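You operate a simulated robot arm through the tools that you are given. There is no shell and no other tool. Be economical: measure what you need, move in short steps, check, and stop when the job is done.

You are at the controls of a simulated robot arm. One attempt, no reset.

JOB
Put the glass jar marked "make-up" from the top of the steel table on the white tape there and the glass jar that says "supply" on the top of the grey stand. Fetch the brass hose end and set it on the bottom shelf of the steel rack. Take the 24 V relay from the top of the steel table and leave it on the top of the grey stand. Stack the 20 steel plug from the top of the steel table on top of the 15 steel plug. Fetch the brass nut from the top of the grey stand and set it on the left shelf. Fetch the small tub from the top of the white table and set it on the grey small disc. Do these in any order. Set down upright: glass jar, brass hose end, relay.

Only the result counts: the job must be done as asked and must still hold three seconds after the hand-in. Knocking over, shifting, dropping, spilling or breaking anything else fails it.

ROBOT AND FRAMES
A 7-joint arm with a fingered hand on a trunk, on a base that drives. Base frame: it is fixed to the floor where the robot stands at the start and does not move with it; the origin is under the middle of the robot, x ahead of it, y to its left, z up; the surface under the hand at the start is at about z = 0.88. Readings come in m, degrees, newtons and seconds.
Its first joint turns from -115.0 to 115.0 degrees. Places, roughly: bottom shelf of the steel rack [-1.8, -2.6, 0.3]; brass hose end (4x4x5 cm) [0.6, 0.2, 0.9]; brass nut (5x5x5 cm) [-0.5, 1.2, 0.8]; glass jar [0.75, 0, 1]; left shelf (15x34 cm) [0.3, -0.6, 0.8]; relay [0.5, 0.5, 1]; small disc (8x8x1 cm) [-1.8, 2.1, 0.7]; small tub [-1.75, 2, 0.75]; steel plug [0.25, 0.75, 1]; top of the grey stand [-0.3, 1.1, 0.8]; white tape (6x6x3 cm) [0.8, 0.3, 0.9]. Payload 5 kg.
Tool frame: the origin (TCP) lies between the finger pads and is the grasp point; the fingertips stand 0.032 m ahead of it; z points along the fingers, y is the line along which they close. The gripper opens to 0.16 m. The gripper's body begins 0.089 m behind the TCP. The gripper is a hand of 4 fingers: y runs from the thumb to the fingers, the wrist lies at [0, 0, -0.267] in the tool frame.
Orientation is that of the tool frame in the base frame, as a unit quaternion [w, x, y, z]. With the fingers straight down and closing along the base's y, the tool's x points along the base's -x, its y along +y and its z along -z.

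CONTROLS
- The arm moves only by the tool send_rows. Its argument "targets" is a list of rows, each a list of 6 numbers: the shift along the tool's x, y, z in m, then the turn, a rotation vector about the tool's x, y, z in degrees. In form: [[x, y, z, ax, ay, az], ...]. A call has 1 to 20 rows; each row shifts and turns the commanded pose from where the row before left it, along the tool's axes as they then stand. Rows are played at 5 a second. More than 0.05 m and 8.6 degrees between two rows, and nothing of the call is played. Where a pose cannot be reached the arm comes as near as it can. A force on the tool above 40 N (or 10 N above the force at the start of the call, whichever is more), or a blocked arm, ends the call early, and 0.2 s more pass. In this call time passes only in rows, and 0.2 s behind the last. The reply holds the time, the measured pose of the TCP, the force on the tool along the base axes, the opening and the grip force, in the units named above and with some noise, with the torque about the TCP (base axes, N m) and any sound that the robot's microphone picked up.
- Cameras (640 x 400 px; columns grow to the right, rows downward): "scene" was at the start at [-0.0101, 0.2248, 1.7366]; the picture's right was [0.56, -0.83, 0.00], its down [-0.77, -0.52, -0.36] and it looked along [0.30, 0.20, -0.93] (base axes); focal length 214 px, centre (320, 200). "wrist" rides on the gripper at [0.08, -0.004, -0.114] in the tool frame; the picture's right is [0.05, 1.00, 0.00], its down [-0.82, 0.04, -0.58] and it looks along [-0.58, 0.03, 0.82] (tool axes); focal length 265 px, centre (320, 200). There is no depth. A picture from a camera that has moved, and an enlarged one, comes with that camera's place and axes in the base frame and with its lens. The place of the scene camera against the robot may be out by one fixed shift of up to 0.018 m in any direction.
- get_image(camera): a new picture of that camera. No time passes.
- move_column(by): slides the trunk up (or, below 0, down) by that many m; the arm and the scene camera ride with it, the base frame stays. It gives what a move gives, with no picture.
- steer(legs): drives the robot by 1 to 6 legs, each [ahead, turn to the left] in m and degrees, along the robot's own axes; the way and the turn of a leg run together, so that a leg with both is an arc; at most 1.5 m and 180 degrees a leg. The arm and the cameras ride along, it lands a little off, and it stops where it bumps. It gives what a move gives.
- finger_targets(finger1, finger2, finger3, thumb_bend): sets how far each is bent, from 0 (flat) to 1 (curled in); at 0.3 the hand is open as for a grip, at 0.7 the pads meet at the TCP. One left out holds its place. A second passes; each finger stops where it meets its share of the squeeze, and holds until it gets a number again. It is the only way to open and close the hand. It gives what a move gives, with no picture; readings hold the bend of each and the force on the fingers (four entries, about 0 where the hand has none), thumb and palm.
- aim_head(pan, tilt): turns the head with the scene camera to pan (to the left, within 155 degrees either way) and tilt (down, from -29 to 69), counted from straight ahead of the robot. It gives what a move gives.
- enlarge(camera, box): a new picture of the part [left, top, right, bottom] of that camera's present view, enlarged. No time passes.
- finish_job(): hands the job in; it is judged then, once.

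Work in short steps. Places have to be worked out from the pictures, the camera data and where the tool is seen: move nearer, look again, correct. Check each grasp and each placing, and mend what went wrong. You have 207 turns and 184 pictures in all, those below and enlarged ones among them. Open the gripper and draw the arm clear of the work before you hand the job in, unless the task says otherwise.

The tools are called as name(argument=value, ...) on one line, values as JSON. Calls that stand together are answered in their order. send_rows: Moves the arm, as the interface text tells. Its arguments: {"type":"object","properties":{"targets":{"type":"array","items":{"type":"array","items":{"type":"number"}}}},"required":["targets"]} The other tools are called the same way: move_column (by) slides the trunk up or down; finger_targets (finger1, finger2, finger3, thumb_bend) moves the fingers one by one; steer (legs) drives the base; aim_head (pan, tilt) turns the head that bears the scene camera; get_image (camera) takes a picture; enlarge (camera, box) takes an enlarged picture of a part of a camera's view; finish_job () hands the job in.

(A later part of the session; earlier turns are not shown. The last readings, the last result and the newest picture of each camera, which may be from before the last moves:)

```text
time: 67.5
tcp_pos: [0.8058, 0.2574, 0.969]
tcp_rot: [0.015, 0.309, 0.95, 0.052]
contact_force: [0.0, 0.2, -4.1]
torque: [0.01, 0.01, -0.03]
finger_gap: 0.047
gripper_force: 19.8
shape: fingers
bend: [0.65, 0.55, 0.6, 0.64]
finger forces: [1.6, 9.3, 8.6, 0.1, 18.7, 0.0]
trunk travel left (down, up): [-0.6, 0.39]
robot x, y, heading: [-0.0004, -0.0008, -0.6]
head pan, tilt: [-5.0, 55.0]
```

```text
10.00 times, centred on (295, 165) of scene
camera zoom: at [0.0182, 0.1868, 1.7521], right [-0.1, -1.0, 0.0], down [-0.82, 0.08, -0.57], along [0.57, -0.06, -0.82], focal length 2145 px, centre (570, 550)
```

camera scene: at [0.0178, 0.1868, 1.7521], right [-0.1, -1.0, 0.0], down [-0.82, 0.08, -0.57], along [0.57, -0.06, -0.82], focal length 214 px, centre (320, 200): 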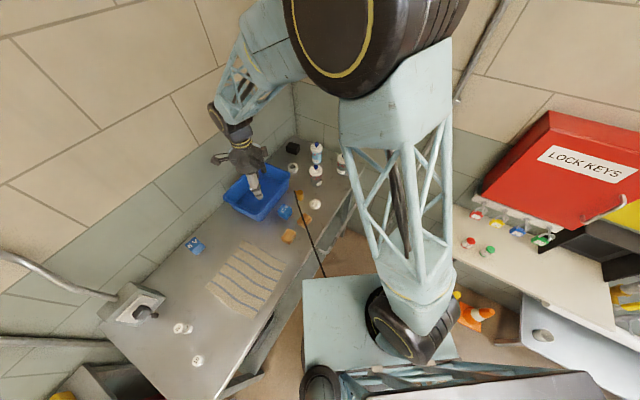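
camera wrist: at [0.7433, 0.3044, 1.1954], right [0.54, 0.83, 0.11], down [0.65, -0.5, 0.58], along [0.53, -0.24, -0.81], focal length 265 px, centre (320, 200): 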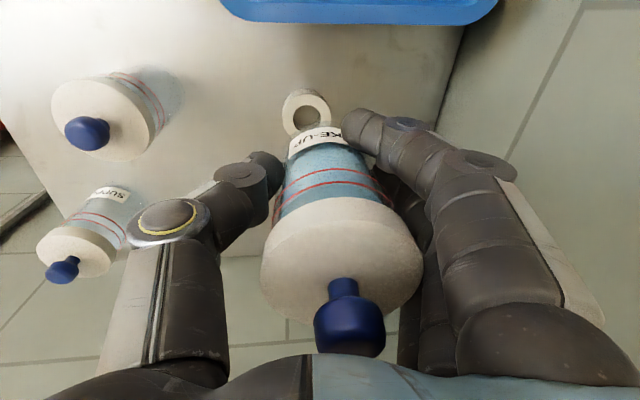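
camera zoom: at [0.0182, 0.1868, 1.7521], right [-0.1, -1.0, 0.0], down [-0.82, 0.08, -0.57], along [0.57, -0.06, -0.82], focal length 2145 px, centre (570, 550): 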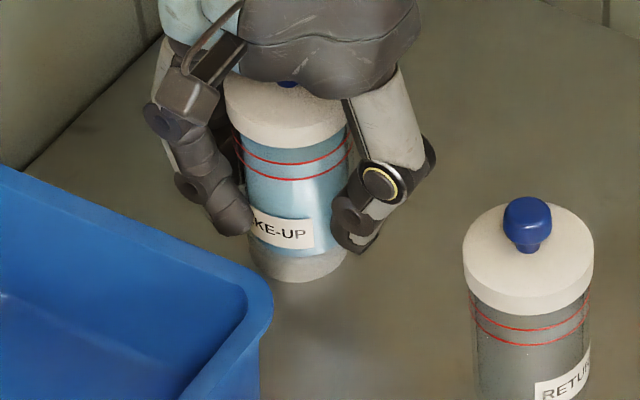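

The jar now covers the tape nicely. I continue downward in 2–3 mm steps until contact.

send_rows(targets=[[0, -0.0003, 0.003, 0, 0, 0], [0, -0.0002, 0.002, 0, 0, 0]])

send_rows(targets=[[0, -0.0002, 0.002, 0, 0, 0]])

```text
time: 68.1
tcp_pos: [0.8056, 0.2564, 0.9665]
tcp_rot: [0.016, 0.308, 0.95, 0.051]
contact_force: [-0.2, -0.1, -3.9]
torque: [-0.02, 0.02, 0.01]
finger_gap: 0.0469
gripper_force: 18.9
shape: fingers
bend: [0.65, 0.55, 0.6, 0.64]
finger forces: [1.5, 9.5, 8.6, 0.1, 18.7, 0.1]
trunk travel left (down, up): [-0.6, 0.39]
robot x, y, heading: [-0.0021, -0.0016, -0.5]
head pan, tilt: [-5.0, 55.0]
```

```text
time: 68.5
tcp_pos: [0.8071, 0.2568, 0.9632]
tcp_rot: [0.016, 0.308, 0.95, 0.051]
contact_force: [0.2, -0.4, -3.8]
torque: [-0.03, 0.01, 0.02]
finger_gap: 0.0469
gripper_force: 19.1
shape: fingers
bend: [0.65, 0.55, 0.6, 0.64]
finger forces: [1.5, 9.4, 8.7, 0.1, 18.7, 0.1]
trunk travel left (down, up): [-0.6, 0.39]
robot x, y, heading: [-0.001, -0.0035, -0.6]
head pan, tilt: [-5.0, 55.0]
```

Still hanging freely (-3.8 N); I keep stepping down.

send_rows(targets=[[0, -0.0002, 0.002, 0, 0, 0], [0, -0.0002, 0.002, 0, 0, 0]])

enlarge(camera="scene", box=[275, 145, 315, 185])

```text
time: 69.1
tcp_pos: [0.8072, 0.2558, 0.9592]
tcp_rot: [0.016, 0.309, 0.95, 0.05]
contact_force: [-0.2, 0.0, -3.9]
torque: [-0.01, 0.03, 0.03]
finger_gap: 0.047
gripper_force: 19.3
shape: fingers
bend: [0.65, 0.55, 0.6, 0.64]
finger forces: [1.6, 9.3, 8.6, 0.0, 18.8, 0.0]
trunk travel left (down, up): [-0.6, 0.39]
robot x, y, heading: [0.0021, -0.0007, -0.4]
head pan, tilt: [-5.0, 55.0]
```

```text
10.00 times, centred on (295, 165) of scene
camera zoom: at [0.0183, 0.1867, 1.7521], right [-0.1, -1.0, 0.0], down [-0.82, 0.08, -0.57], along [0.57, -0.06, -0.82], focal length 2145 px, centre (570, 550)
```

zoom: 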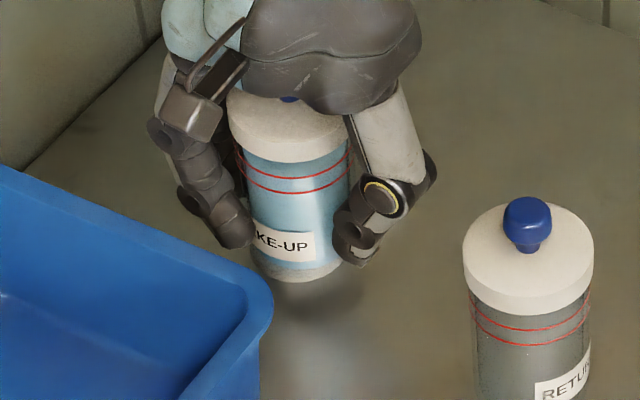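

No contact yet although the jar should be touching by now; I check with the wrist camera whether it is really above the tape.

enlarge(camera="wrist", box=[220, 80, 420, 220])

enlarge(camera="scene", box=[285, 160, 305, 180])

```text
2.86 times, centred on (320, 150) of wrist
camera zoom: at [0.7325, 0.2904, 1.0721], right [0.54, 0.83, 0.11], down [0.65, -0.5, 0.58], along [0.53, -0.24, -0.81], focal length 758 px, centre (320, 343)
```

zoom: 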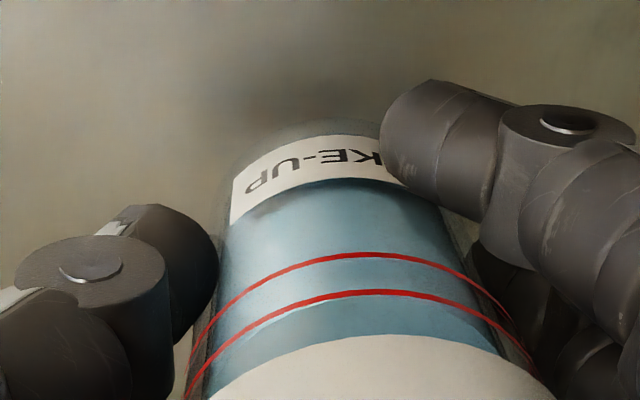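

```text
16.00 times, centred on (295, 170) of scene
camera zoom: at [0.0183, 0.1867, 1.7521], right [-0.1, -1.0, 0.0], down [-0.82, 0.08, -0.57], along [0.57, -0.06, -0.82], focal length 3432 px, centre (720, 680)
```

zoom: 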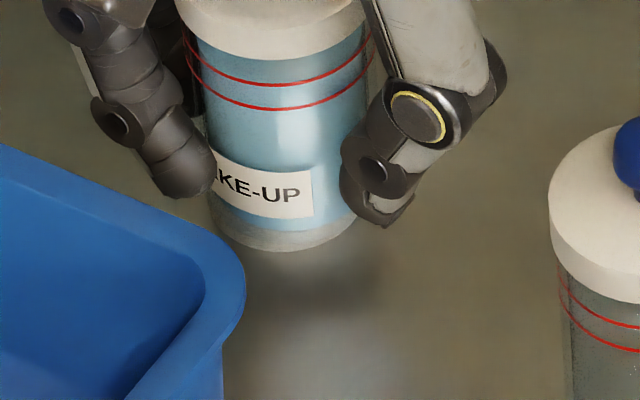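

The grey strip below the label is the tape's side, so the jar is above it with a few mm overhang. I keep stepping down gently.

send_rows(targets=[[0, -0.0002, 0.002, 0, 0, 0]])

send_rows(targets=[[0, -0.0002, 0.002, 0, 0, 0]])

enlarge(camera="scene", box=[285, 160, 305, 180])

```text
time: 69.5
tcp_pos: [0.8069, 0.2556, 0.9577]
tcp_rot: [0.016, 0.308, 0.95, 0.052]
contact_force: [-0.1, 0.3, 4.0]
torque: [-0.09, -0.03, 0.02]
finger_gap: 0.0466
gripper_force: 20.4
shape: fingers
bend: [0.65, 0.55, 0.6, 0.64]
finger forces: [1.9, 9.8, 9.2, 0.1, 20.4, 0.0]
trunk travel left (down, up): [-0.6, 0.39]
robot x, y, heading: [-0.004, -0.0007, -0.5]
head pan, tilt: [-5.0, 55.0]
heard: snap
```

```text
time: 69.9
tcp_pos: [0.8078, 0.2574, 0.9577]
tcp_rot: [0.017, 0.309, 0.95, 0.051]
contact_force: [-1.0, -1.1, 13.5]
torque: [-0.2, -0.02, -0.04]
finger_gap: 0.0462
gripper_force: 22.2
shape: fingers
bend: [0.65, 0.55, 0.6, 0.65]
finger forces: [2.1, 10.6, 9.7, 0.0, 22.1, 0.1]
trunk travel left (down, up): [-0.6, 0.39]
robot x, y, heading: [0.0009, -0.0019, -0.8]
head pan, tilt: [-5.0, 55.0]
```

```text
16.00 times, centred on (295, 170) of scene
camera zoom: at [0.0167, 0.1861, 1.7524], right [-0.1, -1.0, 0.0], down [-0.81, 0.08, -0.57], along [0.57, -0.06, -0.82], focal length 3432 px, centre (720, 680)
```

zoom: 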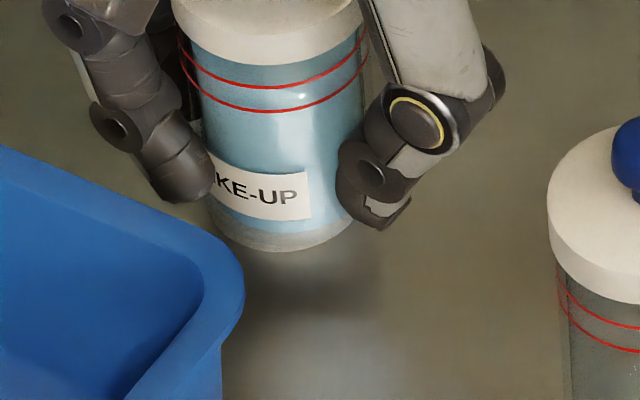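

Contact (about 17 N total change) and a "snap" sound at touch. The jar stands on the tape; I open the hand gently.

send_rows(targets=[[0, 0.0001, -0.001, 0, 0, 0]])

finger_targets(finger1=0.5, finger2=0.5, finger3=0.5, thumb_bend=0.53)

enlarge(camera="scene", box=[275, 145, 315, 185])

get_image(camera="wrist")

```text
time: 70.3
tcp_pos: [0.8054, 0.2567, 0.9567]
tcp_rot: [0.016, 0.308, 0.95, 0.052]
contact_force: [-0.1, -2.3, 12.4]
torque: [-0.13, -0.08, 0.0]
finger_gap: 0.0462
gripper_force: 21.5
shape: fingers
bend: [0.65, 0.55, 0.6, 0.65]
finger forces: [2.0, 10.5, 9.9, 0.1, 21.2, 0.0]
trunk travel left (down, up): [-0.6, 0.39]
robot x, y, heading: [-0.0, -0.0018, -0.3]
head pan, tilt: [-5.0, 55.0]
```

```text
time: 71.3
tcp_pos: [0.8061, 0.2571, 0.9554]
tcp_rot: [0.015, 0.309, 0.95, 0.051]
contact_force: [-0.6, 0.3, 0.1]
torque: [0.03, 0.02, 0.01]
finger_gap: 0.0846
gripper_force: 0.1
shape: fingers
bend: [0.5, 0.5, 0.5, 0.53]
finger forces: [0.0, 0.1, 0.0, 0.0, 0.1, 0.1]
trunk travel left (down, up): [-0.6, 0.39]
robot x, y, heading: [0.0005, 0.0031, -0.6]
head pan, tilt: [-5.0, 55.0]
```

```text
10.00 times, centred on (295, 165) of scene
camera zoom: at [0.0179, 0.1866, 1.7521], right [-0.1, -1.0, 0.0], down [-0.82, 0.08, -0.57], along [0.57, -0.06, -0.82], focal length 2145 px, centre (570, 550)
```

zoom: 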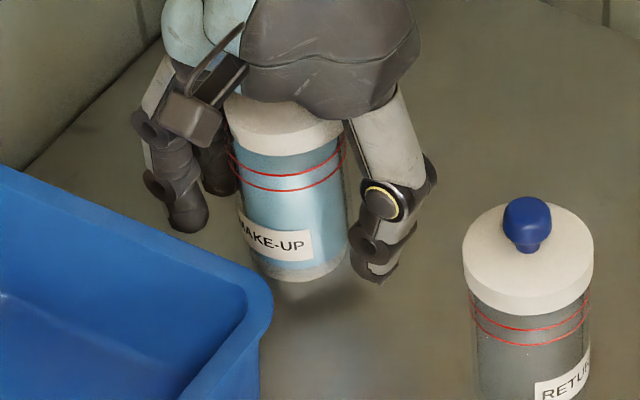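

```text
112 pictures are left
camera wrist: at [0.7324, 0.2909, 1.0693], right [0.54, 0.83, 0.11], down [0.65, -0.5, 0.58], along [0.53, -0.24, -0.81], focal length 265 px, centre (320, 200)
```

wrist: 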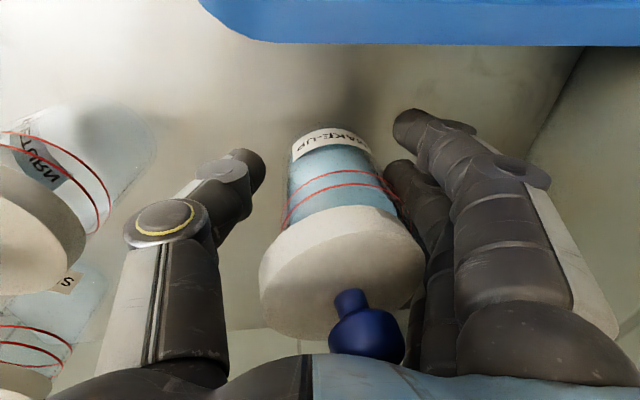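

The jar stands free on the tape. I open wider and withdraw straight up.

finger_targets(finger1=0.4, finger2=0.4, finger3=0.4, thumb_bend=0.42)

send_rows(targets=[[0, 0.0031, -0.03, 0, 0, 0], [0, 0.0042, -0.04, 0, 0, 0], [0, 0.0042, -0.04, 0, 0, 0], [0, 0.0042, -0.04, 0, 0, 0], [0, 0.0042, -0.04, 6.0, 0, 0]])

enlarge(camera="scene", box=[265, 130, 345, 210])

get_image(camera="wrist")

```text
time: 72.3
tcp_pos: [0.8049, 0.2561, 0.9569]
tcp_rot: [0.016, 0.308, 0.95, 0.05]
contact_force: [0.5, 0.7, -0.3]
torque: [-0.05, 0.02, -0.01]
finger_gap: 0.1265
gripper_force: 0.0
shape: fingers
bend: [0.4, 0.4, 0.4, 0.42]
finger forces: [0.0, 0.0, 0.1, 0.0, 0.1, 0.0]
trunk travel left (down, up): [-0.6, 0.39]
robot x, y, heading: [-0.0028, 0.0026, -0.5]
head pan, tilt: [-5.0, 55.0]
```

```text
time: 73.5
tcp_pos: [0.8055, 0.2575, 1.1466]
tcp_rot: [-0.001, 0.309, 0.951, 0.002]
contact_force: [-0.3, 0.6, 0.4]
torque: [0.0, 0.01, -0.02]
finger_gap: 0.1265
gripper_force: 0.0
shape: fingers
bend: [0.4, 0.4, 0.4, 0.42]
finger forces: [0.0, 0.0, 0.0, 0.0, 0.1, 0.0]
trunk travel left (down, up): [-0.6, 0.39]
robot x, y, heading: [0.0013, -0.0009, -0.5]
head pan, tilt: [-5.0, 55.0]
```

```text
5.00 times, centred on (305, 170) of scene
camera zoom: at [0.0178, 0.1874, 1.7519], right [-0.1, -1.0, 0.0], down [-0.82, 0.08, -0.57], along [0.57, -0.06, -0.82], focal length 1072 px, centre (395, 350)
```

zoom: 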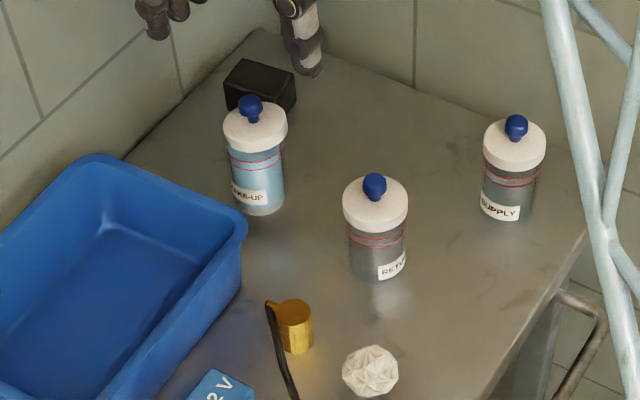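

```text
110 pictures are left
camera wrist: at [0.7376, 0.3009, 1.2616], right [0.54, 0.84, 0.0], down [0.69, -0.45, 0.58], along [0.48, -0.31, -0.82], focal length 265 px, centre (320, 200)
```

wrist: 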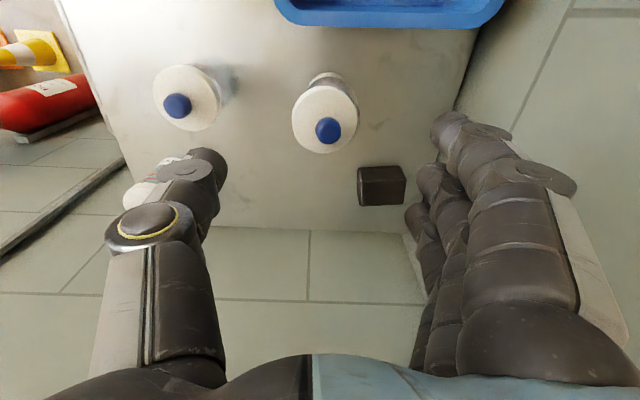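

I zoom in to verify the jar on the tape.

enlarge(camera="scene", box=[280, 145, 305, 180])

enlarge(camera="wrist", box=[280, 60, 370, 160])

```text
11.43 times, centred on (292, 162) of scene
camera zoom: at [0.0178, 0.1874, 1.7519], right [-0.1, -1.0, 0.0], down [-0.82, 0.08, -0.57], along [0.57, -0.06, -0.82], focal length 2451 px, centre (634, 629)
```

zoom: 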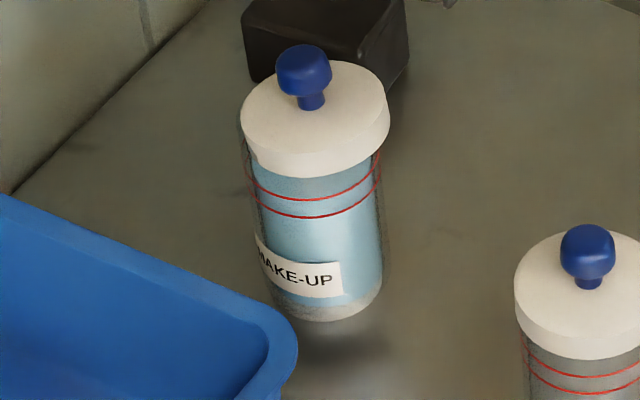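

```text
4.00 times, centred on (325, 110) of wrist
camera zoom: at [0.7376, 0.3009, 1.2616], right [0.54, 0.84, 0.0], down [0.69, -0.45, 0.58], along [0.48, -0.31, -0.82], focal length 1062 px, centre (300, 560)
```

zoom: 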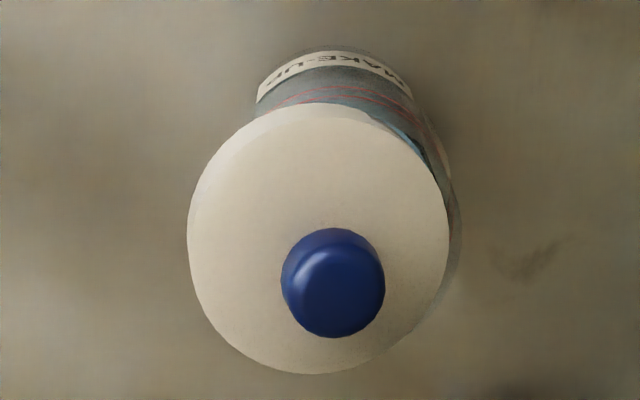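

The make-up jar rests on the tape. Now the supply jar: I move above it (~(0.806, -0.004)).

send_rows(targets=[[-0.026, -0.042, 0, 0, 0, 0], [-0.026, -0.042, 0, 0, 0, 0], [-0.026, -0.042, 0, 0, 0, 0], [-0.026, -0.042, 0, 0, 0, 0], [-0.026, -0.042, 0, 0, 0, 0]])

get_image(camera="wrist")

```text
time: 74.7
tcp_pos: [0.7845, 0.0113, 1.1454]
tcp_rot: [-0.001, 0.308, 0.951, 0.002]
contact_force: [-0.2, -1.3, -0.1]
torque: [0.05, -0.05, 0.03]
finger_gap: 0.1267
gripper_force: 0.1
shape: fingers
bend: [0.4, 0.4, 0.4, 0.42]
finger forces: [0.1, 0.0, 0.1, 0.0, 0.0, 0.1]
trunk travel left (down, up): [-0.6, 0.39]
robot x, y, heading: [-0.0021, 0.0007, -0.8]
head pan, tilt: [-5.0, 55.0]
```

```text
107 pictures are left
camera wrist: at [0.718, 0.0546, 1.2596], right [0.54, 0.84, 0.0], down [0.69, -0.45, 0.57], along [0.48, -0.31, -0.82], focal length 265 px, centre (320, 200)
```

wrist: 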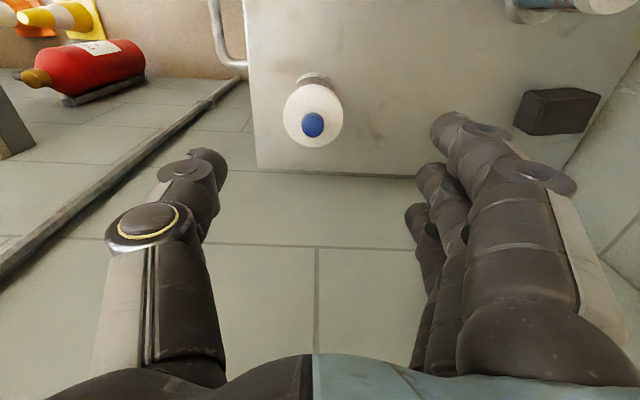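

The supply jar is ~9 mm further along and ~7 mm toward the thumb. I correct and lower to grasp height.

send_rows(targets=[[-0.0093, -0.004, 0.03, 0, 0, 0], [0, 0, 0.045, 0, 0, 0], [0, 0, 0.045, 0, 0, 0], [0, 0, 0.045, 0, 0, 0], [0, 0, 0.035, 0, 0, 0], [0, 0, 0.01, 0, 0, 0]])

get_image(camera="wrist")

```text
time: 76.1
tcp_pos: [0.7912, 0.0025, 0.9369]
tcp_rot: [0.001, 0.308, 0.951, 0.002]
contact_force: [-0.4, -0.6, 0.4]
torque: [0.01, -0.01, -0.01]
finger_gap: 0.1271
gripper_force: 0.1
shape: fingers
bend: [0.4, 0.4, 0.4, 0.42]
finger forces: [0.0, 0.0, 0.0, 0.0, 0.1, 0.0]
trunk travel left (down, up): [-0.6, 0.39]
robot x, y, heading: [-0.0021, -0.0005, -0.3]
head pan, tilt: [-5.0, 55.0]
```

```text
106 pictures are left
camera wrist: at [0.7255, 0.046, 1.0499], right [0.55, 0.84, 0.0], down [0.68, -0.45, 0.58], along [0.48, -0.31, -0.82], focal length 265 px, centre (320, 200)
```

wrist: 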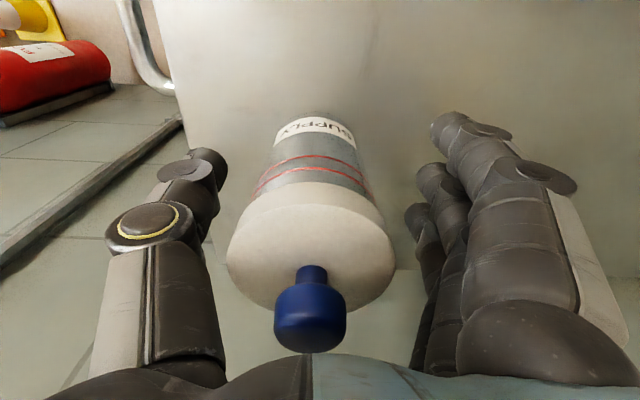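

Jar well placed between the digits; I close in two stages.

finger_targets(finger1=0.56, finger2=0.53, finger3=0.56, thumb_bend=0.56)

finger_targets(finger1=0.66, finger2=0.7, finger3=0.66, thumb_bend=0.7)

send_rows(targets=[[0, 0, -0.02, 0, 0, 0], [0, 0, -0.04, 0, 0, 0]])

get_image(camera="wrist")

```text
time: 77.1
tcp_pos: [0.7926, 0.0042, 0.9371]
tcp_rot: [-0.001, 0.309, 0.951, 0.003]
contact_force: [0.5, -0.8, 0.4]
torque: [-0.06, -0.01, 0.02]
finger_gap: 0.0694
gripper_force: 0.2
shape: fingers
bend: [0.56, 0.53, 0.56, 0.56]
finger forces: [0.0, 0.0, 0.0, 0.0, 0.2, 0.0]
trunk travel left (down, up): [-0.6, 0.39]
robot x, y, heading: [-0.0016, 0.0, -0.8]
head pan, tilt: [-5.0, 55.0]
```

```text
time: 78.1
tcp_pos: [0.7914, 0.0026, 0.9374]
tcp_rot: [-0.001, 0.309, 0.951, 0.002]
contact_force: [-0.7, 0.6, 0.5]
torque: [0.01, 0.0, -0.01]
finger_gap: 0.0531
gripper_force: 19.9
shape: fingers
bend: [0.62, 0.54, 0.62, 0.64]
finger forces: [4.9, 9.4, 4.4, 0.0, 20.3, 0.0]
trunk travel left (down, up): [-0.6, 0.39]
robot x, y, heading: [0.0011, -0.0032, -0.6]
head pan, tilt: [-5.0, 55.0]
```

```text
time: 78.7
tcp_pos: [0.7899, 0.0024, 0.9986]
tcp_rot: [0.0, 0.31, 0.951, 0.0]
contact_force: [0.1, -0.4, -2.0]
torque: [-0.03, -0.01, 0.01]
finger_gap: 0.0531
gripper_force: 19.9
shape: fingers
bend: [0.62, 0.53, 0.62, 0.64]
finger forces: [5.0, 9.4, 4.6, 0.1, 20.1, 0.0]
trunk travel left (down, up): [-0.6, 0.39]
robot x, y, heading: [-0.0029, -0.0017, -0.6]
head pan, tilt: [-5.0, 55.0]
```

```text
105 pictures are left
camera wrist: at [0.7232, 0.0455, 1.1123], right [0.55, 0.84, 0.0], down [0.68, -0.45, 0.58], along [0.48, -0.31, -0.82], focal length 265 px, centre (320, 200)
```

wrist: 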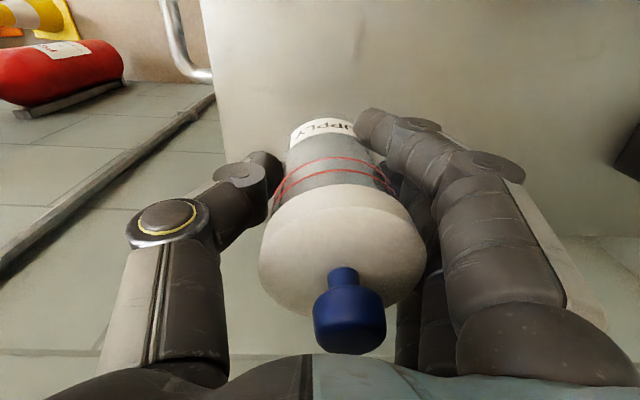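

The supply jar is held (slight lean again). I raise it and retract the arm toward the robot before driving.

send_rows(targets=[[0, 0, -0.045, 0, 0, 0], [0, 0, -0.045, 0, 0, 0], [0, 0, -0.045, 0, 0, 0], [0, 0, -0.045, -5, 0, 0], [0.039, -0.028, 0, 0, 0, 0], [0.039, -0.028, 0, 0, 0, 0], [0.039, -0.028, 0, 0, 0, 0], [0.039, -0.028, 0, 0, 0, 0], [0.039, -0.028, 0, 0, 0, 0]])

steer(legs=[[0, 141]])

aim_head(pan=0, tilt=50)

get_image(camera="scene")

```text
time: 80.7
tcp_pos: [0.5542, 0.0022, 1.1668]
tcp_rot: [0.012, 0.309, 0.95, 0.044]
contact_force: [0.2, 0.3, -1.0]
torque: [-0.01, -0.03, 0.02]
finger_gap: 0.0534
gripper_force: 19.3
shape: fingers
bend: [0.62, 0.53, 0.62, 0.64]
finger forces: [5.4, 9.5, 4.7, 0.0, 19.7, 0.0]
trunk travel left (down, up): [-0.6, 0.39]
robot x, y, heading: [-0.0011, 0.0034, -0.6]
head pan, tilt: [-5.0, 55.0]
```

```text
time: 87.3
tcp_pos: [-0.4371, 0.3405, 1.1662]
tcp_rot: [0.036, 0.797, -0.602, -0.026]
contact_force: [0.6, 0.1, -0.9]
torque: [0.0, 0.0, 0.02]
finger_gap: 0.0524
gripper_force: 18.8
shape: fingers
bend: [0.62, 0.53, 0.62, 0.64]
finger forces: [4.2, 9.5, 4.9, 0.0, 18.6, 0.1]
trunk travel left (down, up): [-0.6, 0.39]
robot x, y, heading: [-0.0022, -0.002, 141.3]
head pan, tilt: [-5.0, 55.0]
```

```text
time: 87.9
tcp_pos: [-0.4362, 0.342, 1.1642]
tcp_rot: [0.036, 0.797, -0.602, -0.026]
contact_force: [0.2, 0.7, -3.0]
torque: [-0.04, -0.05, -0.01]
finger_gap: 0.0523
gripper_force: 18.3
shape: fingers
bend: [0.62, 0.53, 0.62, 0.64]
finger forces: [4.2, 9.5, 4.9, 0.1, 18.6, 0.1]
trunk travel left (down, up): [-0.6, 0.39]
robot x, y, heading: [-0.0011, 0.0033, 141.4]
head pan, tilt: [0.0, 50.0]
```

```text
104 pictures are left
camera scene: at [-0.137, -0.1581, 1.7586], right [0.63, 0.78, 0.0], down [0.6, -0.48, -0.64], along [-0.5, 0.4, -0.77], focal length 214 px, centre (320, 200)
```

scene: 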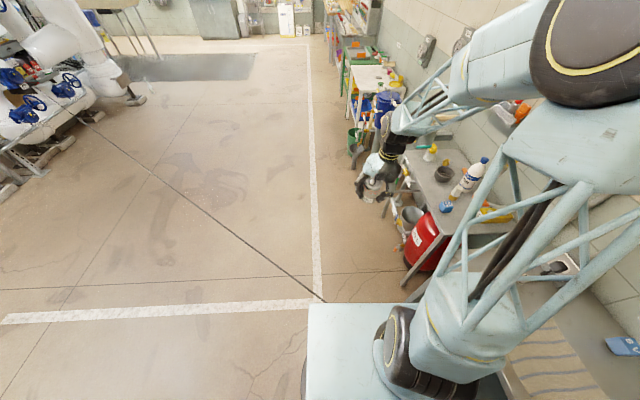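

The way ahead is free. I drive 0.72 m forward and turn right 87° to face the stand.

steer(legs=[[0.72, 0], [0, -87]])

get_image(camera="scene")

get_image(camera="wrist")

```text
time: 95.6
tcp_pos: [-0.2517, 0.9104, 1.1664]
tcp_rot: [-0.01, -0.179, 0.983, 0.044]
contact_force: [0.7, 0.6, -2.1]
torque: [-0.03, 0.0, 0.05]
finger_gap: 0.0523
gripper_force: 17.7
shape: fingers
bend: [0.62, 0.53, 0.62, 0.64]
finger forces: [3.9, 9.3, 5.0, 0.0, 18.1, 0.1]
trunk travel left (down, up): [-0.6, 0.39]
robot x, y, heading: [-0.5555, 0.4496, 56.1]
head pan, tilt: [0.0, 50.0]
```

```text
103 pictures are left
camera scene: at [-0.7104, 0.5641, 1.7587], right [0.83, -0.56, 0.0], down [-0.43, -0.64, -0.64], along [0.36, 0.53, -0.77], focal length 214 px, centre (320, 200)
```

scene: 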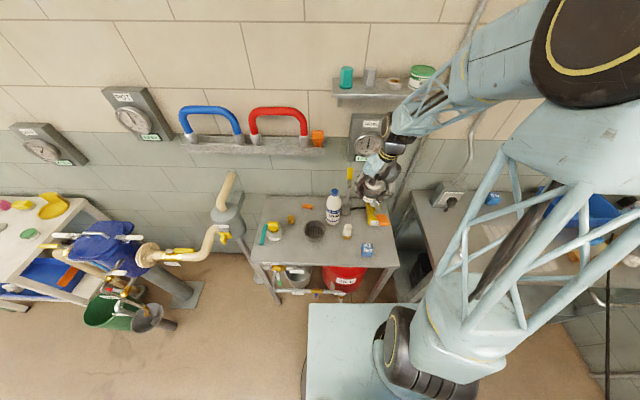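

```text
102 pictures are left
camera wrist: at [-0.3207, 0.8685, 1.2788], right [-0.4, 0.91, 0.09], down [0.77, 0.28, 0.58], along [0.5, 0.3, -0.81], focal length 265 px, centre (320, 200)
```

wrist: 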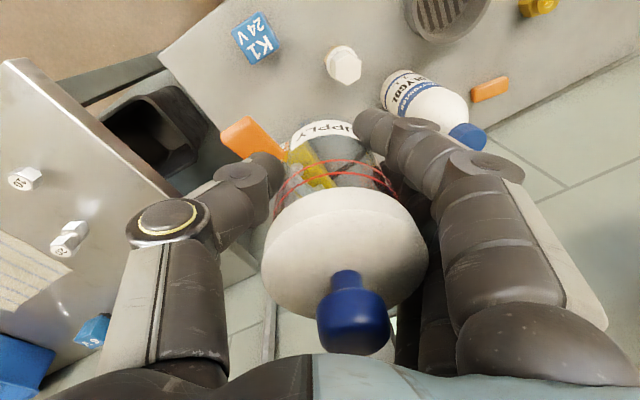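

I'm in front of the stand. I turn the hand about the vertical by 57° to line up with the stand, then move above the free spot between relay and bowl.

send_rows(targets=[[0, 0, 0, 0, -0.616, 7.04], [0, 0, 0, 0, -0.616, 7.04], [0, 0, 0, 0, -0.616, 7.04], [0, 0, 0, 0, -0.616, 7.04], [0, 0, 0, 0, -0.616, 7.04], [0, 0, 0, 0, -0.616, 7.04], [0, 0, 0, 0, -0.616, 7.04], [0, 0, 0, 0, -0.616, 7.04], [0.0463, -0.031, -0.0027, 0, 0, 0], [0.0463, -0.031, -0.0027, 0, 0, 0], [0.0463, -0.031, -0.0027, 0, 0, 0]])

get_image(camera="wrist")

enlarge(camera="scene", box=[240, 140, 420, 300])

```text
refused: row 9 steps farther than a row can; nothing moved
```

```text
101 pictures are left
camera wrist: at [-0.3207, 0.8685, 1.2788], right [-0.4, 0.91, 0.09], down [0.77, 0.28, 0.58], along [0.5, 0.3, -0.81], focal length 265 px, centre (320, 200)
```

wrist: 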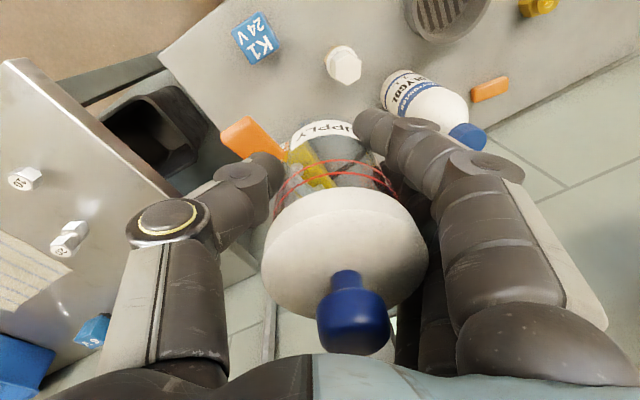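

```text
2.50 times, centred on (330, 220) of scene
camera zoom: at [-0.7104, 0.5641, 1.7587], right [0.83, -0.56, 0.0], down [-0.43, -0.64, -0.64], along [0.36, 0.53, -0.77], focal length 536 px, centre (295, 150)
```

zoom: 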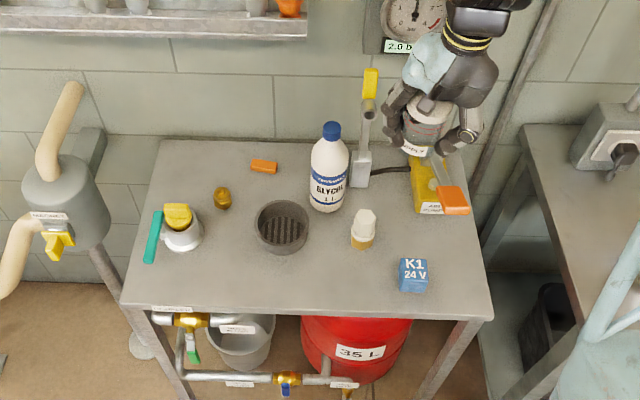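

A row was too long, nothing moved. The zoom shows a good free spot near a = -0.86, n = 0.51; I resend with shorter rows.

send_rows(targets=[[0, 0, 0, 0, -0.616, 7.04], [0, 0, 0, 0, -0.616, 7.04], [0, 0, 0, 0, -0.616, 7.04], [0, 0, 0, 0, -0.616, 7.04], [0, 0, 0, 0, -0.616, 7.04], [0, 0, 0, 0, -0.616, 7.04], [0, 0, 0, 0, -0.616, 7.04], [0, 0, 0, 0, -0.616, 7.04], [0.033, -0.021, -0.0019, 0, 0, 0], [0.033, -0.021, -0.0019, 0, 0, 0], [0.033, -0.021, -0.0019, 0, 0, 0], [0.033, -0.021, -0.0019, 0, 0, 0]])

get_image(camera="wrist")

enlarge(camera="scene", box=[240, 140, 420, 300])

```text
time: 98.2
tcp_pos: [-0.4083, 0.9186, 1.1651]
tcp_rot: [0.012, 0.307, 0.951, 0.042]
contact_force: [0.0, -0.2, -2.0]
torque: [-0.02, 0.01, -0.01]
finger_gap: 0.0521
gripper_force: 18.4
shape: fingers
bend: [0.62, 0.53, 0.62, 0.64]
finger forces: [4.2, 9.4, 4.9, 0.1, 17.9, 0.0]
trunk travel left (down, up): [-0.6, 0.39]
robot x, y, heading: [-0.5559, 0.4451, 55.8]
head pan, tilt: [0.0, 50.0]
```

```text
99 pictures are left
camera wrist: at [-0.4814, 0.9546, 1.279], right [0.54, 0.84, 0.09], down [0.66, -0.49, 0.58], along [0.52, -0.25, -0.81], focal length 265 px, centre (320, 200)
```

wrist: 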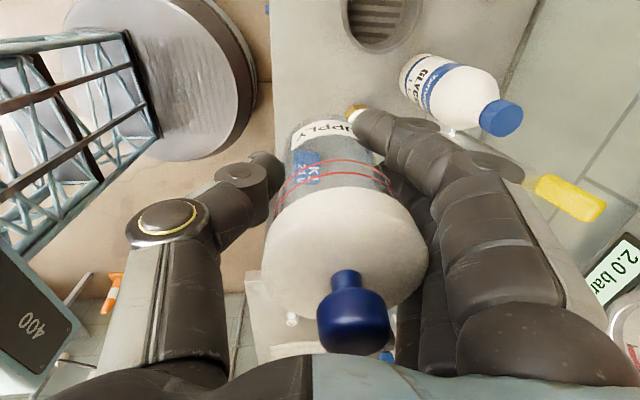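

```text
2.50 times, centred on (330, 220) of scene
camera zoom: at [-0.7116, 0.5643, 1.7585], right [0.83, -0.56, 0.0], down [-0.43, -0.64, -0.64], along [0.36, 0.53, -0.77], focal length 536 px, centre (295, 150)
```

zoom: 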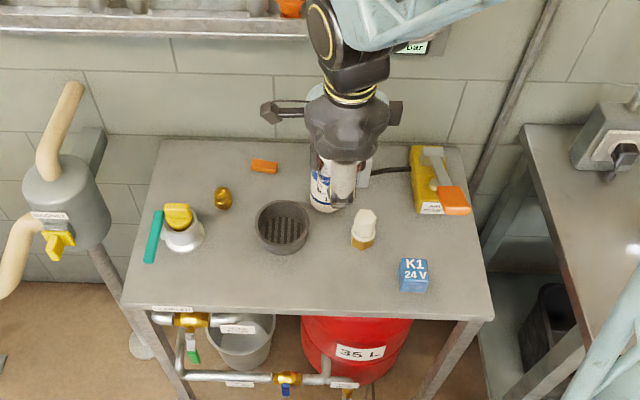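

The jar hangs over the chosen spot (a≈-0.862, n≈0.508). I lower it.

send_rows(targets=[[0, -0.0039, 0.0448, 0, 0, 0], [0, -0.0039, 0.0448, 0, 0, 0], [0, -0.0039, 0.0448, 0, 0, 0], [0, -0.0039, 0.0448, 0, 0, 0], [0, -0.0039, 0.0448, 0, 0, 0], [0, -0.0039, 0.0448, 0, 0, 0], [0, -0.0013, 0.015, 0, 0, 0]])

get_image(camera="wrist")

enlarge(camera="scene", box=[290, 160, 410, 280])

```text
time: 99.8
tcp_pos: [-0.4093, 0.9189, 0.8811]
tcp_rot: [0.012, 0.307, 0.951, 0.042]
contact_force: [0.6, 0.2, -1.8]
torque: [-0.04, 0.07, 0.02]
finger_gap: 0.0519
gripper_force: 18.6
shape: fingers
bend: [0.62, 0.53, 0.62, 0.64]
finger forces: [4.5, 9.5, 4.9, 0.0, 17.8, 0.0]
trunk travel left (down, up): [-0.6, 0.39]
robot x, y, heading: [-0.5563, 0.4472, 56.0]
head pan, tilt: [0.0, 50.0]
```

```text
97 pictures are left
camera wrist: at [-0.4817, 0.9542, 0.9949], right [0.54, 0.84, 0.09], down [0.66, -0.49, 0.58], along [0.52, -0.25, -0.81], focal length 265 px, centre (320, 200)
```

wrist: 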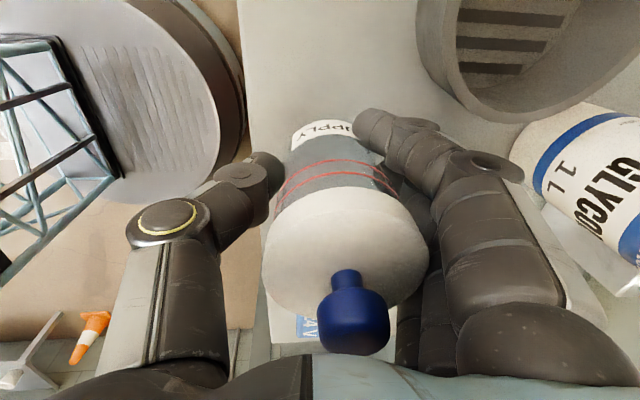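

```text
3.33 times, centred on (350, 220) of scene
camera zoom: at [-0.7107, 0.5646, 1.7586], right [0.83, -0.56, 0.0], down [-0.43, -0.64, -0.64], along [0.36, 0.53, -0.77], focal length 715 px, centre (220, 133)
```

zoom: 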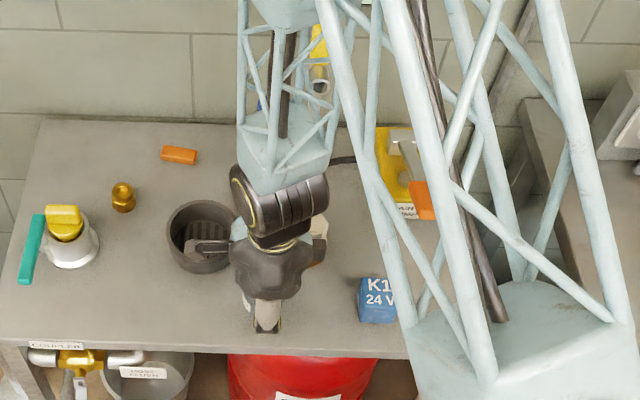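

Position is fine; I step down slowly until contact.

send_rows(targets=[[0, -0.0009, 0.01, 0, 0, 0], [0, -0.0004, 0.005, 0, 0, 0], [0, -0.0003, 0.003, 0, 0, 0]])

send_rows(targets=[[0, -0.0002, 0.0025, 0, 0, 0], [0, -0.0002, 0.002, 0, 0, 0]])

send_rows(targets=[[0, -0.0002, 0.002, 0, 0, 0]])

```text
time: 100.6
tcp_pos: [-0.4088, 0.9203, 0.8624]
tcp_rot: [0.012, 0.307, 0.951, 0.042]
contact_force: [-0.7, 0.4, -2.4]
torque: [0.0, 0.01, -0.02]
finger_gap: 0.0518
gripper_force: 18.0
shape: fingers
bend: [0.62, 0.53, 0.62, 0.64]
finger forces: [4.4, 9.4, 5.0, 0.0, 17.7, 0.1]
trunk travel left (down, up): [-0.6, 0.39]
robot x, y, heading: [-0.5584, 0.4459, 55.9]
head pan, tilt: [0.0, 50.0]
```

```text
time: 101.2
tcp_pos: [-0.4076, 0.9202, 0.8586]
tcp_rot: [0.012, 0.308, 0.95, 0.043]
contact_force: [-0.4, 0.2, -2.1]
torque: [0.0, 0.03, 0.01]
finger_gap: 0.0516
gripper_force: 17.8
shape: fingers
bend: [0.62, 0.53, 0.62, 0.64]
finger forces: [4.4, 9.4, 5.2, 0.0, 17.8, 0.0]
trunk travel left (down, up): [-0.6, 0.39]
robot x, y, heading: [-0.5547, 0.4469, 55.9]
head pan, tilt: [0.0, 50.0]
```

```text
time: 101.6
tcp_pos: [-0.4069, 0.9196, 0.8576]
tcp_rot: [0.012, 0.307, 0.951, 0.043]
contact_force: [0.1, 0.4, -1.4]
torque: [-0.02, 0.01, 0.0]
finger_gap: 0.052
gripper_force: 18.4
shape: fingers
bend: [0.62, 0.53, 0.62, 0.64]
finger forces: [4.4, 9.4, 5.0, 0.0, 17.8, 0.0]
trunk travel left (down, up): [-0.6, 0.39]
robot x, y, heading: [-0.5551, 0.4469, 56.1]
head pan, tilt: [0.0, 50.0]
```

Still free; a few more 2 mm steps.

send_rows(targets=[[0, -0.0002, 0.002, 0, 0, 0]])

send_rows(targets=[[0, -0.0002, 0.002, 0, 0, 0]])

```text
time: 102.0
tcp_pos: [-0.4091, 0.9194, 0.8548]
tcp_rot: [0.011, 0.307, 0.951, 0.042]
contact_force: [0.5, -0.8, 4.5]
torque: [-0.18, 0.09, -0.01]
finger_gap: 0.0513
gripper_force: 21.0
shape: fingers
bend: [0.62, 0.53, 0.62, 0.65]
finger forces: [5.1, 10.1, 6.0, 0.0, 20.1, 0.0]
trunk travel left (down, up): [-0.6, 0.39]
robot x, y, heading: [-0.5553, 0.4462, 56.1]
head pan, tilt: [0.0, 50.0]
heard: snap
```

```text
time: 102.4
tcp_pos: [-0.4084, 0.9195, 0.8532]
tcp_rot: [0.012, 0.308, 0.95, 0.043]
contact_force: [0.1, 1.0, 18.2]
torque: [-0.33, 0.11, 0.04]
finger_gap: 0.0515
gripper_force: 24.3
shape: fingers
bend: [0.62, 0.53, 0.62, 0.66]
finger forces: [6.1, 11.7, 6.6, 0.0, 23.3, 0.0]
trunk travel left (down, up): [-0.6, 0.39]
robot x, y, heading: [-0.5516, 0.4465, 56.0]
head pan, tilt: [0.0, 50.0]
```

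The same soft snap at contact, so that's just glass touching down. I open the hand and withdraw.

send_rows(targets=[[0, 0.0001, -0.0015, 0, 0, 0]])

finger_targets(finger1=0.5, finger2=0.48, finger3=0.5, thumb_bend=0.5)

finger_targets(finger1=0.42, finger2=0.42, finger3=0.42, thumb_bend=0.4)

send_rows(targets=[[0, 0.0026, -0.03, 0, 0, 0], [0, 0.0035, -0.04, 0, 0, 0], [0, 0.0039, -0.045, 0, 0, 0], [0, 0.0039, -0.045, 0, 0, 0], [0, 0.0039, -0.045, 0, 0, 0], [0, 0.0039, -0.045, 5, 0, 0], [0, 0, -0.04, 0, 0, 0]])

get_image(camera="wrist")

enlarge(camera="scene", box=[240, 140, 420, 300])

```text
time: 102.8
tcp_pos: [-0.4095, 0.92, 0.8539]
tcp_rot: [0.012, 0.308, 0.95, 0.042]
contact_force: [-1.1, 1.3, 9.2]
torque: [-0.17, 0.08, -0.01]
finger_gap: 0.0514
gripper_force: 22.5
shape: fingers
bend: [0.62, 0.53, 0.62, 0.66]
finger forces: [6.1, 10.6, 6.4, 0.0, 21.9, 0.1]
trunk travel left (down, up): [-0.6, 0.39]
robot x, y, heading: [-0.5544, 0.4434, 56.0]
head pan, tilt: [0.0, 50.0]
```

```text
time: 103.8
tcp_pos: [-0.4088, 0.9185, 0.8532]
tcp_rot: [0.012, 0.308, 0.95, 0.041]
contact_force: [1.0, 0.1, -0.9]
torque: [-0.01, -0.01, -0.02]
finger_gap: 0.0906
gripper_force: 0.1
shape: fingers
bend: [0.5, 0.48, 0.5, 0.5]
finger forces: [0.0, 0.1, 0.0, 0.0, 0.0, 0.1]
trunk travel left (down, up): [-0.6, 0.39]
robot x, y, heading: [-0.5542, 0.4439, 55.9]
head pan, tilt: [0.0, 50.0]
```

```text
time: 104.8
tcp_pos: [-0.4083, 0.9192, 0.8537]
tcp_rot: [0.011, 0.308, 0.95, 0.043]
contact_force: [0.3, 0.7, 1.2]
torque: [-0.01, 0.0, 0.01]
finger_gap: 0.1264
gripper_force: 0.2
shape: fingers
bend: [0.42, 0.42, 0.42, 0.4]
finger forces: [0.0, 0.0, 0.0, 0.0, 0.0, 0.0]
trunk travel left (down, up): [-0.6, 0.39]
robot x, y, heading: [-0.5567, 0.4474, 56.3]
head pan, tilt: [0.0, 50.0]
```

```text
time: 106.4
tcp_pos: [-0.4088, 0.9194, 1.1469]
tcp_rot: [-0.002, 0.307, 0.952, 0.0]
contact_force: [-0.2, 0.5, 0.5]
torque: [0.02, -0.02, -0.02]
finger_gap: 0.127
gripper_force: 0.1
shape: fingers
bend: [0.42, 0.42, 0.42, 0.4]
finger forces: [0.1, 0.1, 0.1, 0.0, 0.0, 0.1]
trunk travel left (down, up): [-0.6, 0.39]
robot x, y, heading: [-0.5598, 0.4453, 55.8]
head pan, tilt: [0.0, 50.0]
```

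```text
95 pictures are left
camera wrist: at [-0.4744, 0.9632, 1.2603], right [0.54, 0.84, 0.0], down [0.69, -0.44, 0.57], along [0.48, -0.31, -0.82], focal length 265 px, centre (320, 200)
```

wrist: 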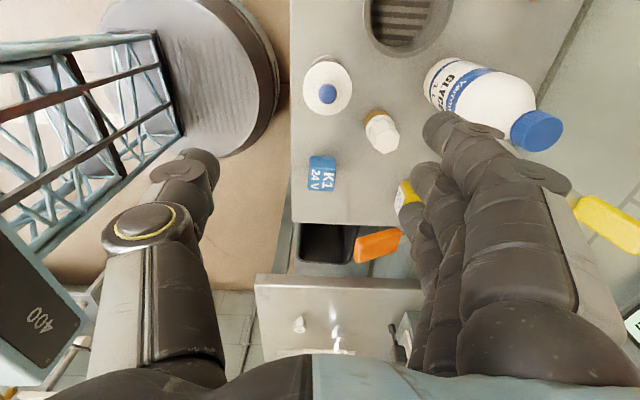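

```text
2.50 times, centred on (330, 220) of scene
camera zoom: at [-0.7108, 0.5631, 1.7587], right [0.83, -0.56, 0.0], down [-0.43, -0.63, -0.64], along [0.36, 0.53, -0.77], focal length 536 px, centre (295, 150)
```

zoom: 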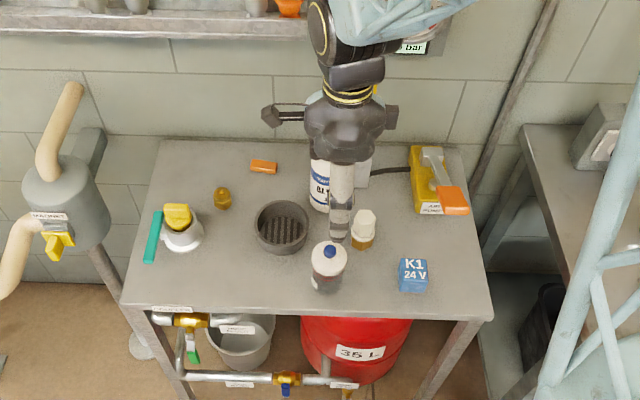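

The supply jar stands well. Next the brass nut at about (-0.486, 1.188); I hover above it.

send_rows(targets=[[0.037, 0.0288, 0, 0, 0, 0], [0.037, 0.0288, 0, 0, 0, 0], [0.037, 0.0288, 0, 0, 0, 0], [0.037, 0.0288, 0, 0, 0, 0], [0.037, 0.0288, 0, 0, 0, 0], [0.037, 0.0288, 0, 0, 0, 0], [0, 0, 0.04, 0, 0, 0]])

get_image(camera="wrist")

```text
time: 108.0
tcp_pos: [-0.4834, 1.1877, 1.108]
tcp_rot: [-0.001, 0.308, 0.951, 0.0]
contact_force: [0.8, 0.6, -0.4]
torque: [0.0, -0.01, 0.0]
finger_gap: 0.1268
gripper_force: 0.1
shape: fingers
bend: [0.42, 0.42, 0.42, 0.4]
finger forces: [0.0, 0.0, 0.1, 0.0, 0.0, 0.0]
trunk travel left (down, up): [-0.6, 0.39]
robot x, y, heading: [-0.5549, 0.4455, 55.9]
head pan, tilt: [0.0, 50.0]
```

```text
93 pictures are left
camera wrist: at [-0.5503, 1.2313, 1.2226], right [0.54, 0.84, 0.0], down [0.69, -0.44, 0.57], along [0.48, -0.31, -0.82], focal length 265 px, centre (320, 200)
```

wrist: 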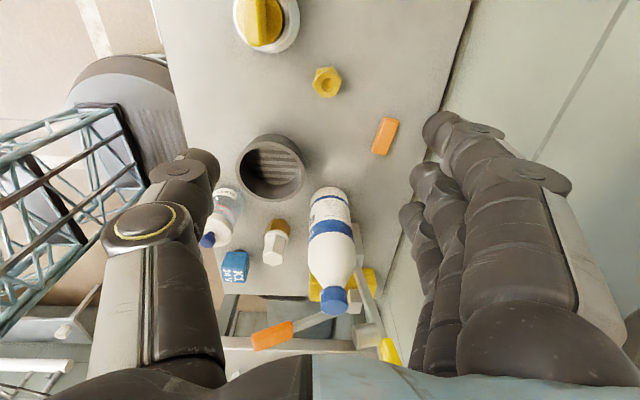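

The nut is ~1 cm further toward the wall than the hand. I correct, narrow the opening a bit and lower for a closer look.

finger_targets(finger1=0.45, finger2=0.48, finger3=0.45, thumb_bend=0.48)

send_rows(targets=[[0.003, 0.01, 0.03, 0, 0, 0], [0, 0, 0.045, 0, 0, 0], [0, 0, 0.045, 0, 0, 0], [0, 0, 0.045, 0, 0, 0], [0, 0, 0.035, 0, 0, 0]])

get_image(camera="wrist")

```text
time: 109.0
tcp_pos: [-0.4834, 1.187, 1.1097]
tcp_rot: [-0.002, 0.308, 0.951, 0.0]
contact_force: [0.1, 0.1, 1.1]
torque: [0.01, -0.01, -0.02]
finger_gap: 0.1061
gripper_force: 0.0
shape: fingers
bend: [0.45, 0.48, 0.45, 0.48]
finger forces: [0.1, 0.1, 0.1, 0.0, 0.0, 0.0]
trunk travel left (down, up): [-0.6, 0.39]
robot x, y, heading: [-0.5569, 0.4394, 55.9]
head pan, tilt: [0.0, 50.0]
```

```text
time: 110.2
tcp_pos: [-0.4837, 1.197, 0.9054]
tcp_rot: [-0.002, 0.308, 0.951, 0.0]
contact_force: [-0.2, 0.2, -0.2]
torque: [-0.02, 0.02, 0.02]
finger_gap: 0.1062
gripper_force: 0.1
shape: fingers
bend: [0.45, 0.48, 0.45, 0.48]
finger forces: [0.0, 0.0, 0.1, 0.1, 0.0, 0.0]
trunk travel left (down, up): [-0.6, 0.39]
robot x, y, heading: [-0.5566, 0.4439, 56.0]
head pan, tilt: [0.0, 50.0]
```

```text
92 pictures are left
camera wrist: at [-0.5501, 1.2407, 1.0198], right [0.54, 0.84, 0.0], down [0.69, -0.44, 0.58], along [0.48, -0.31, -0.82], focal length 265 px, centre (320, 200)
```

wrist: 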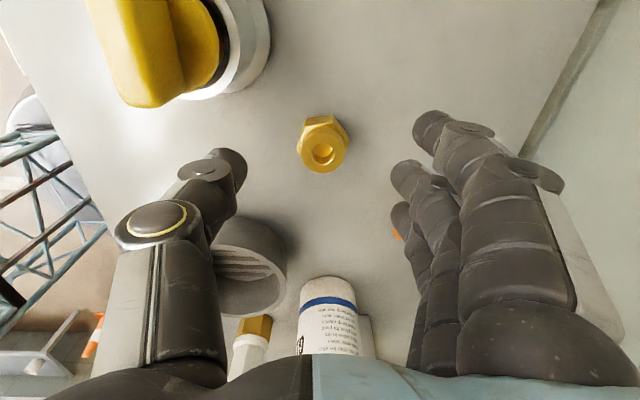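

Nut centred to within 7 mm; I correct, lower to z ≈ 0.842 and close thumb and middle finger.

send_rows(targets=[[-0.007, 0.003, 0.02, 0, 0, 0], [0, 0, 0.03, 0, 0, 0], [0, 0, 0.012, 0, 0, 0]])

finger_targets(finger1=0.52, finger2=0.7, finger3=0.52, thumb_bend=0.7)

get_image(camera="wrist")

```text
time: 111.0
tcp_pos: [-0.4771, 1.1946, 0.8433]
tcp_rot: [-0.001, 0.308, 0.951, 0.0]
contact_force: [0.0, 0.5, 0.2]
torque: [0.02, 0.03, -0.03]
finger_gap: 0.106
gripper_force: 0.0
shape: fingers
bend: [0.45, 0.48, 0.45, 0.48]
finger forces: [0.0, 0.0, 0.1, 0.0, 0.1, 0.1]
trunk travel left (down, up): [-0.6, 0.39]
robot x, y, heading: [-0.5529, 0.4488, 56.0]
head pan, tilt: [0.0, 50.0]
```

```text
time: 112.0
tcp_pos: [-0.4764, 1.1966, 0.8442]
tcp_rot: [-0.002, 0.308, 0.952, 0.0]
contact_force: [-0.5, -0.2, 0.4]
torque: [-0.03, 0.01, 0.0]
finger_gap: 0.0627
gripper_force: 9.9
shape: fingers
bend: [0.52, 0.59, 0.52, 0.67]
finger forces: [0.0, 10.1, 0.1, 0.0, 10.1, 0.0]
trunk travel left (down, up): [-0.6, 0.39]
robot x, y, heading: [-0.5563, 0.4475, 55.9]
head pan, tilt: [0.0, 50.0]
```

```text
91 pictures are left
camera wrist: at [-0.5437, 1.2393, 0.9578], right [0.54, 0.84, 0.0], down [0.69, -0.44, 0.57], along [0.48, -0.31, -0.82], focal length 265 px, centre (320, 200)
```

wrist: 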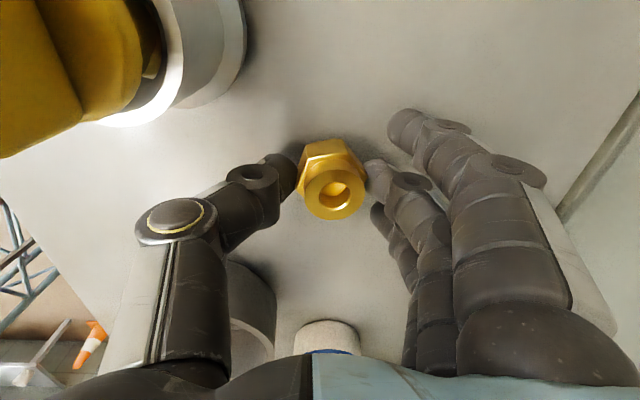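

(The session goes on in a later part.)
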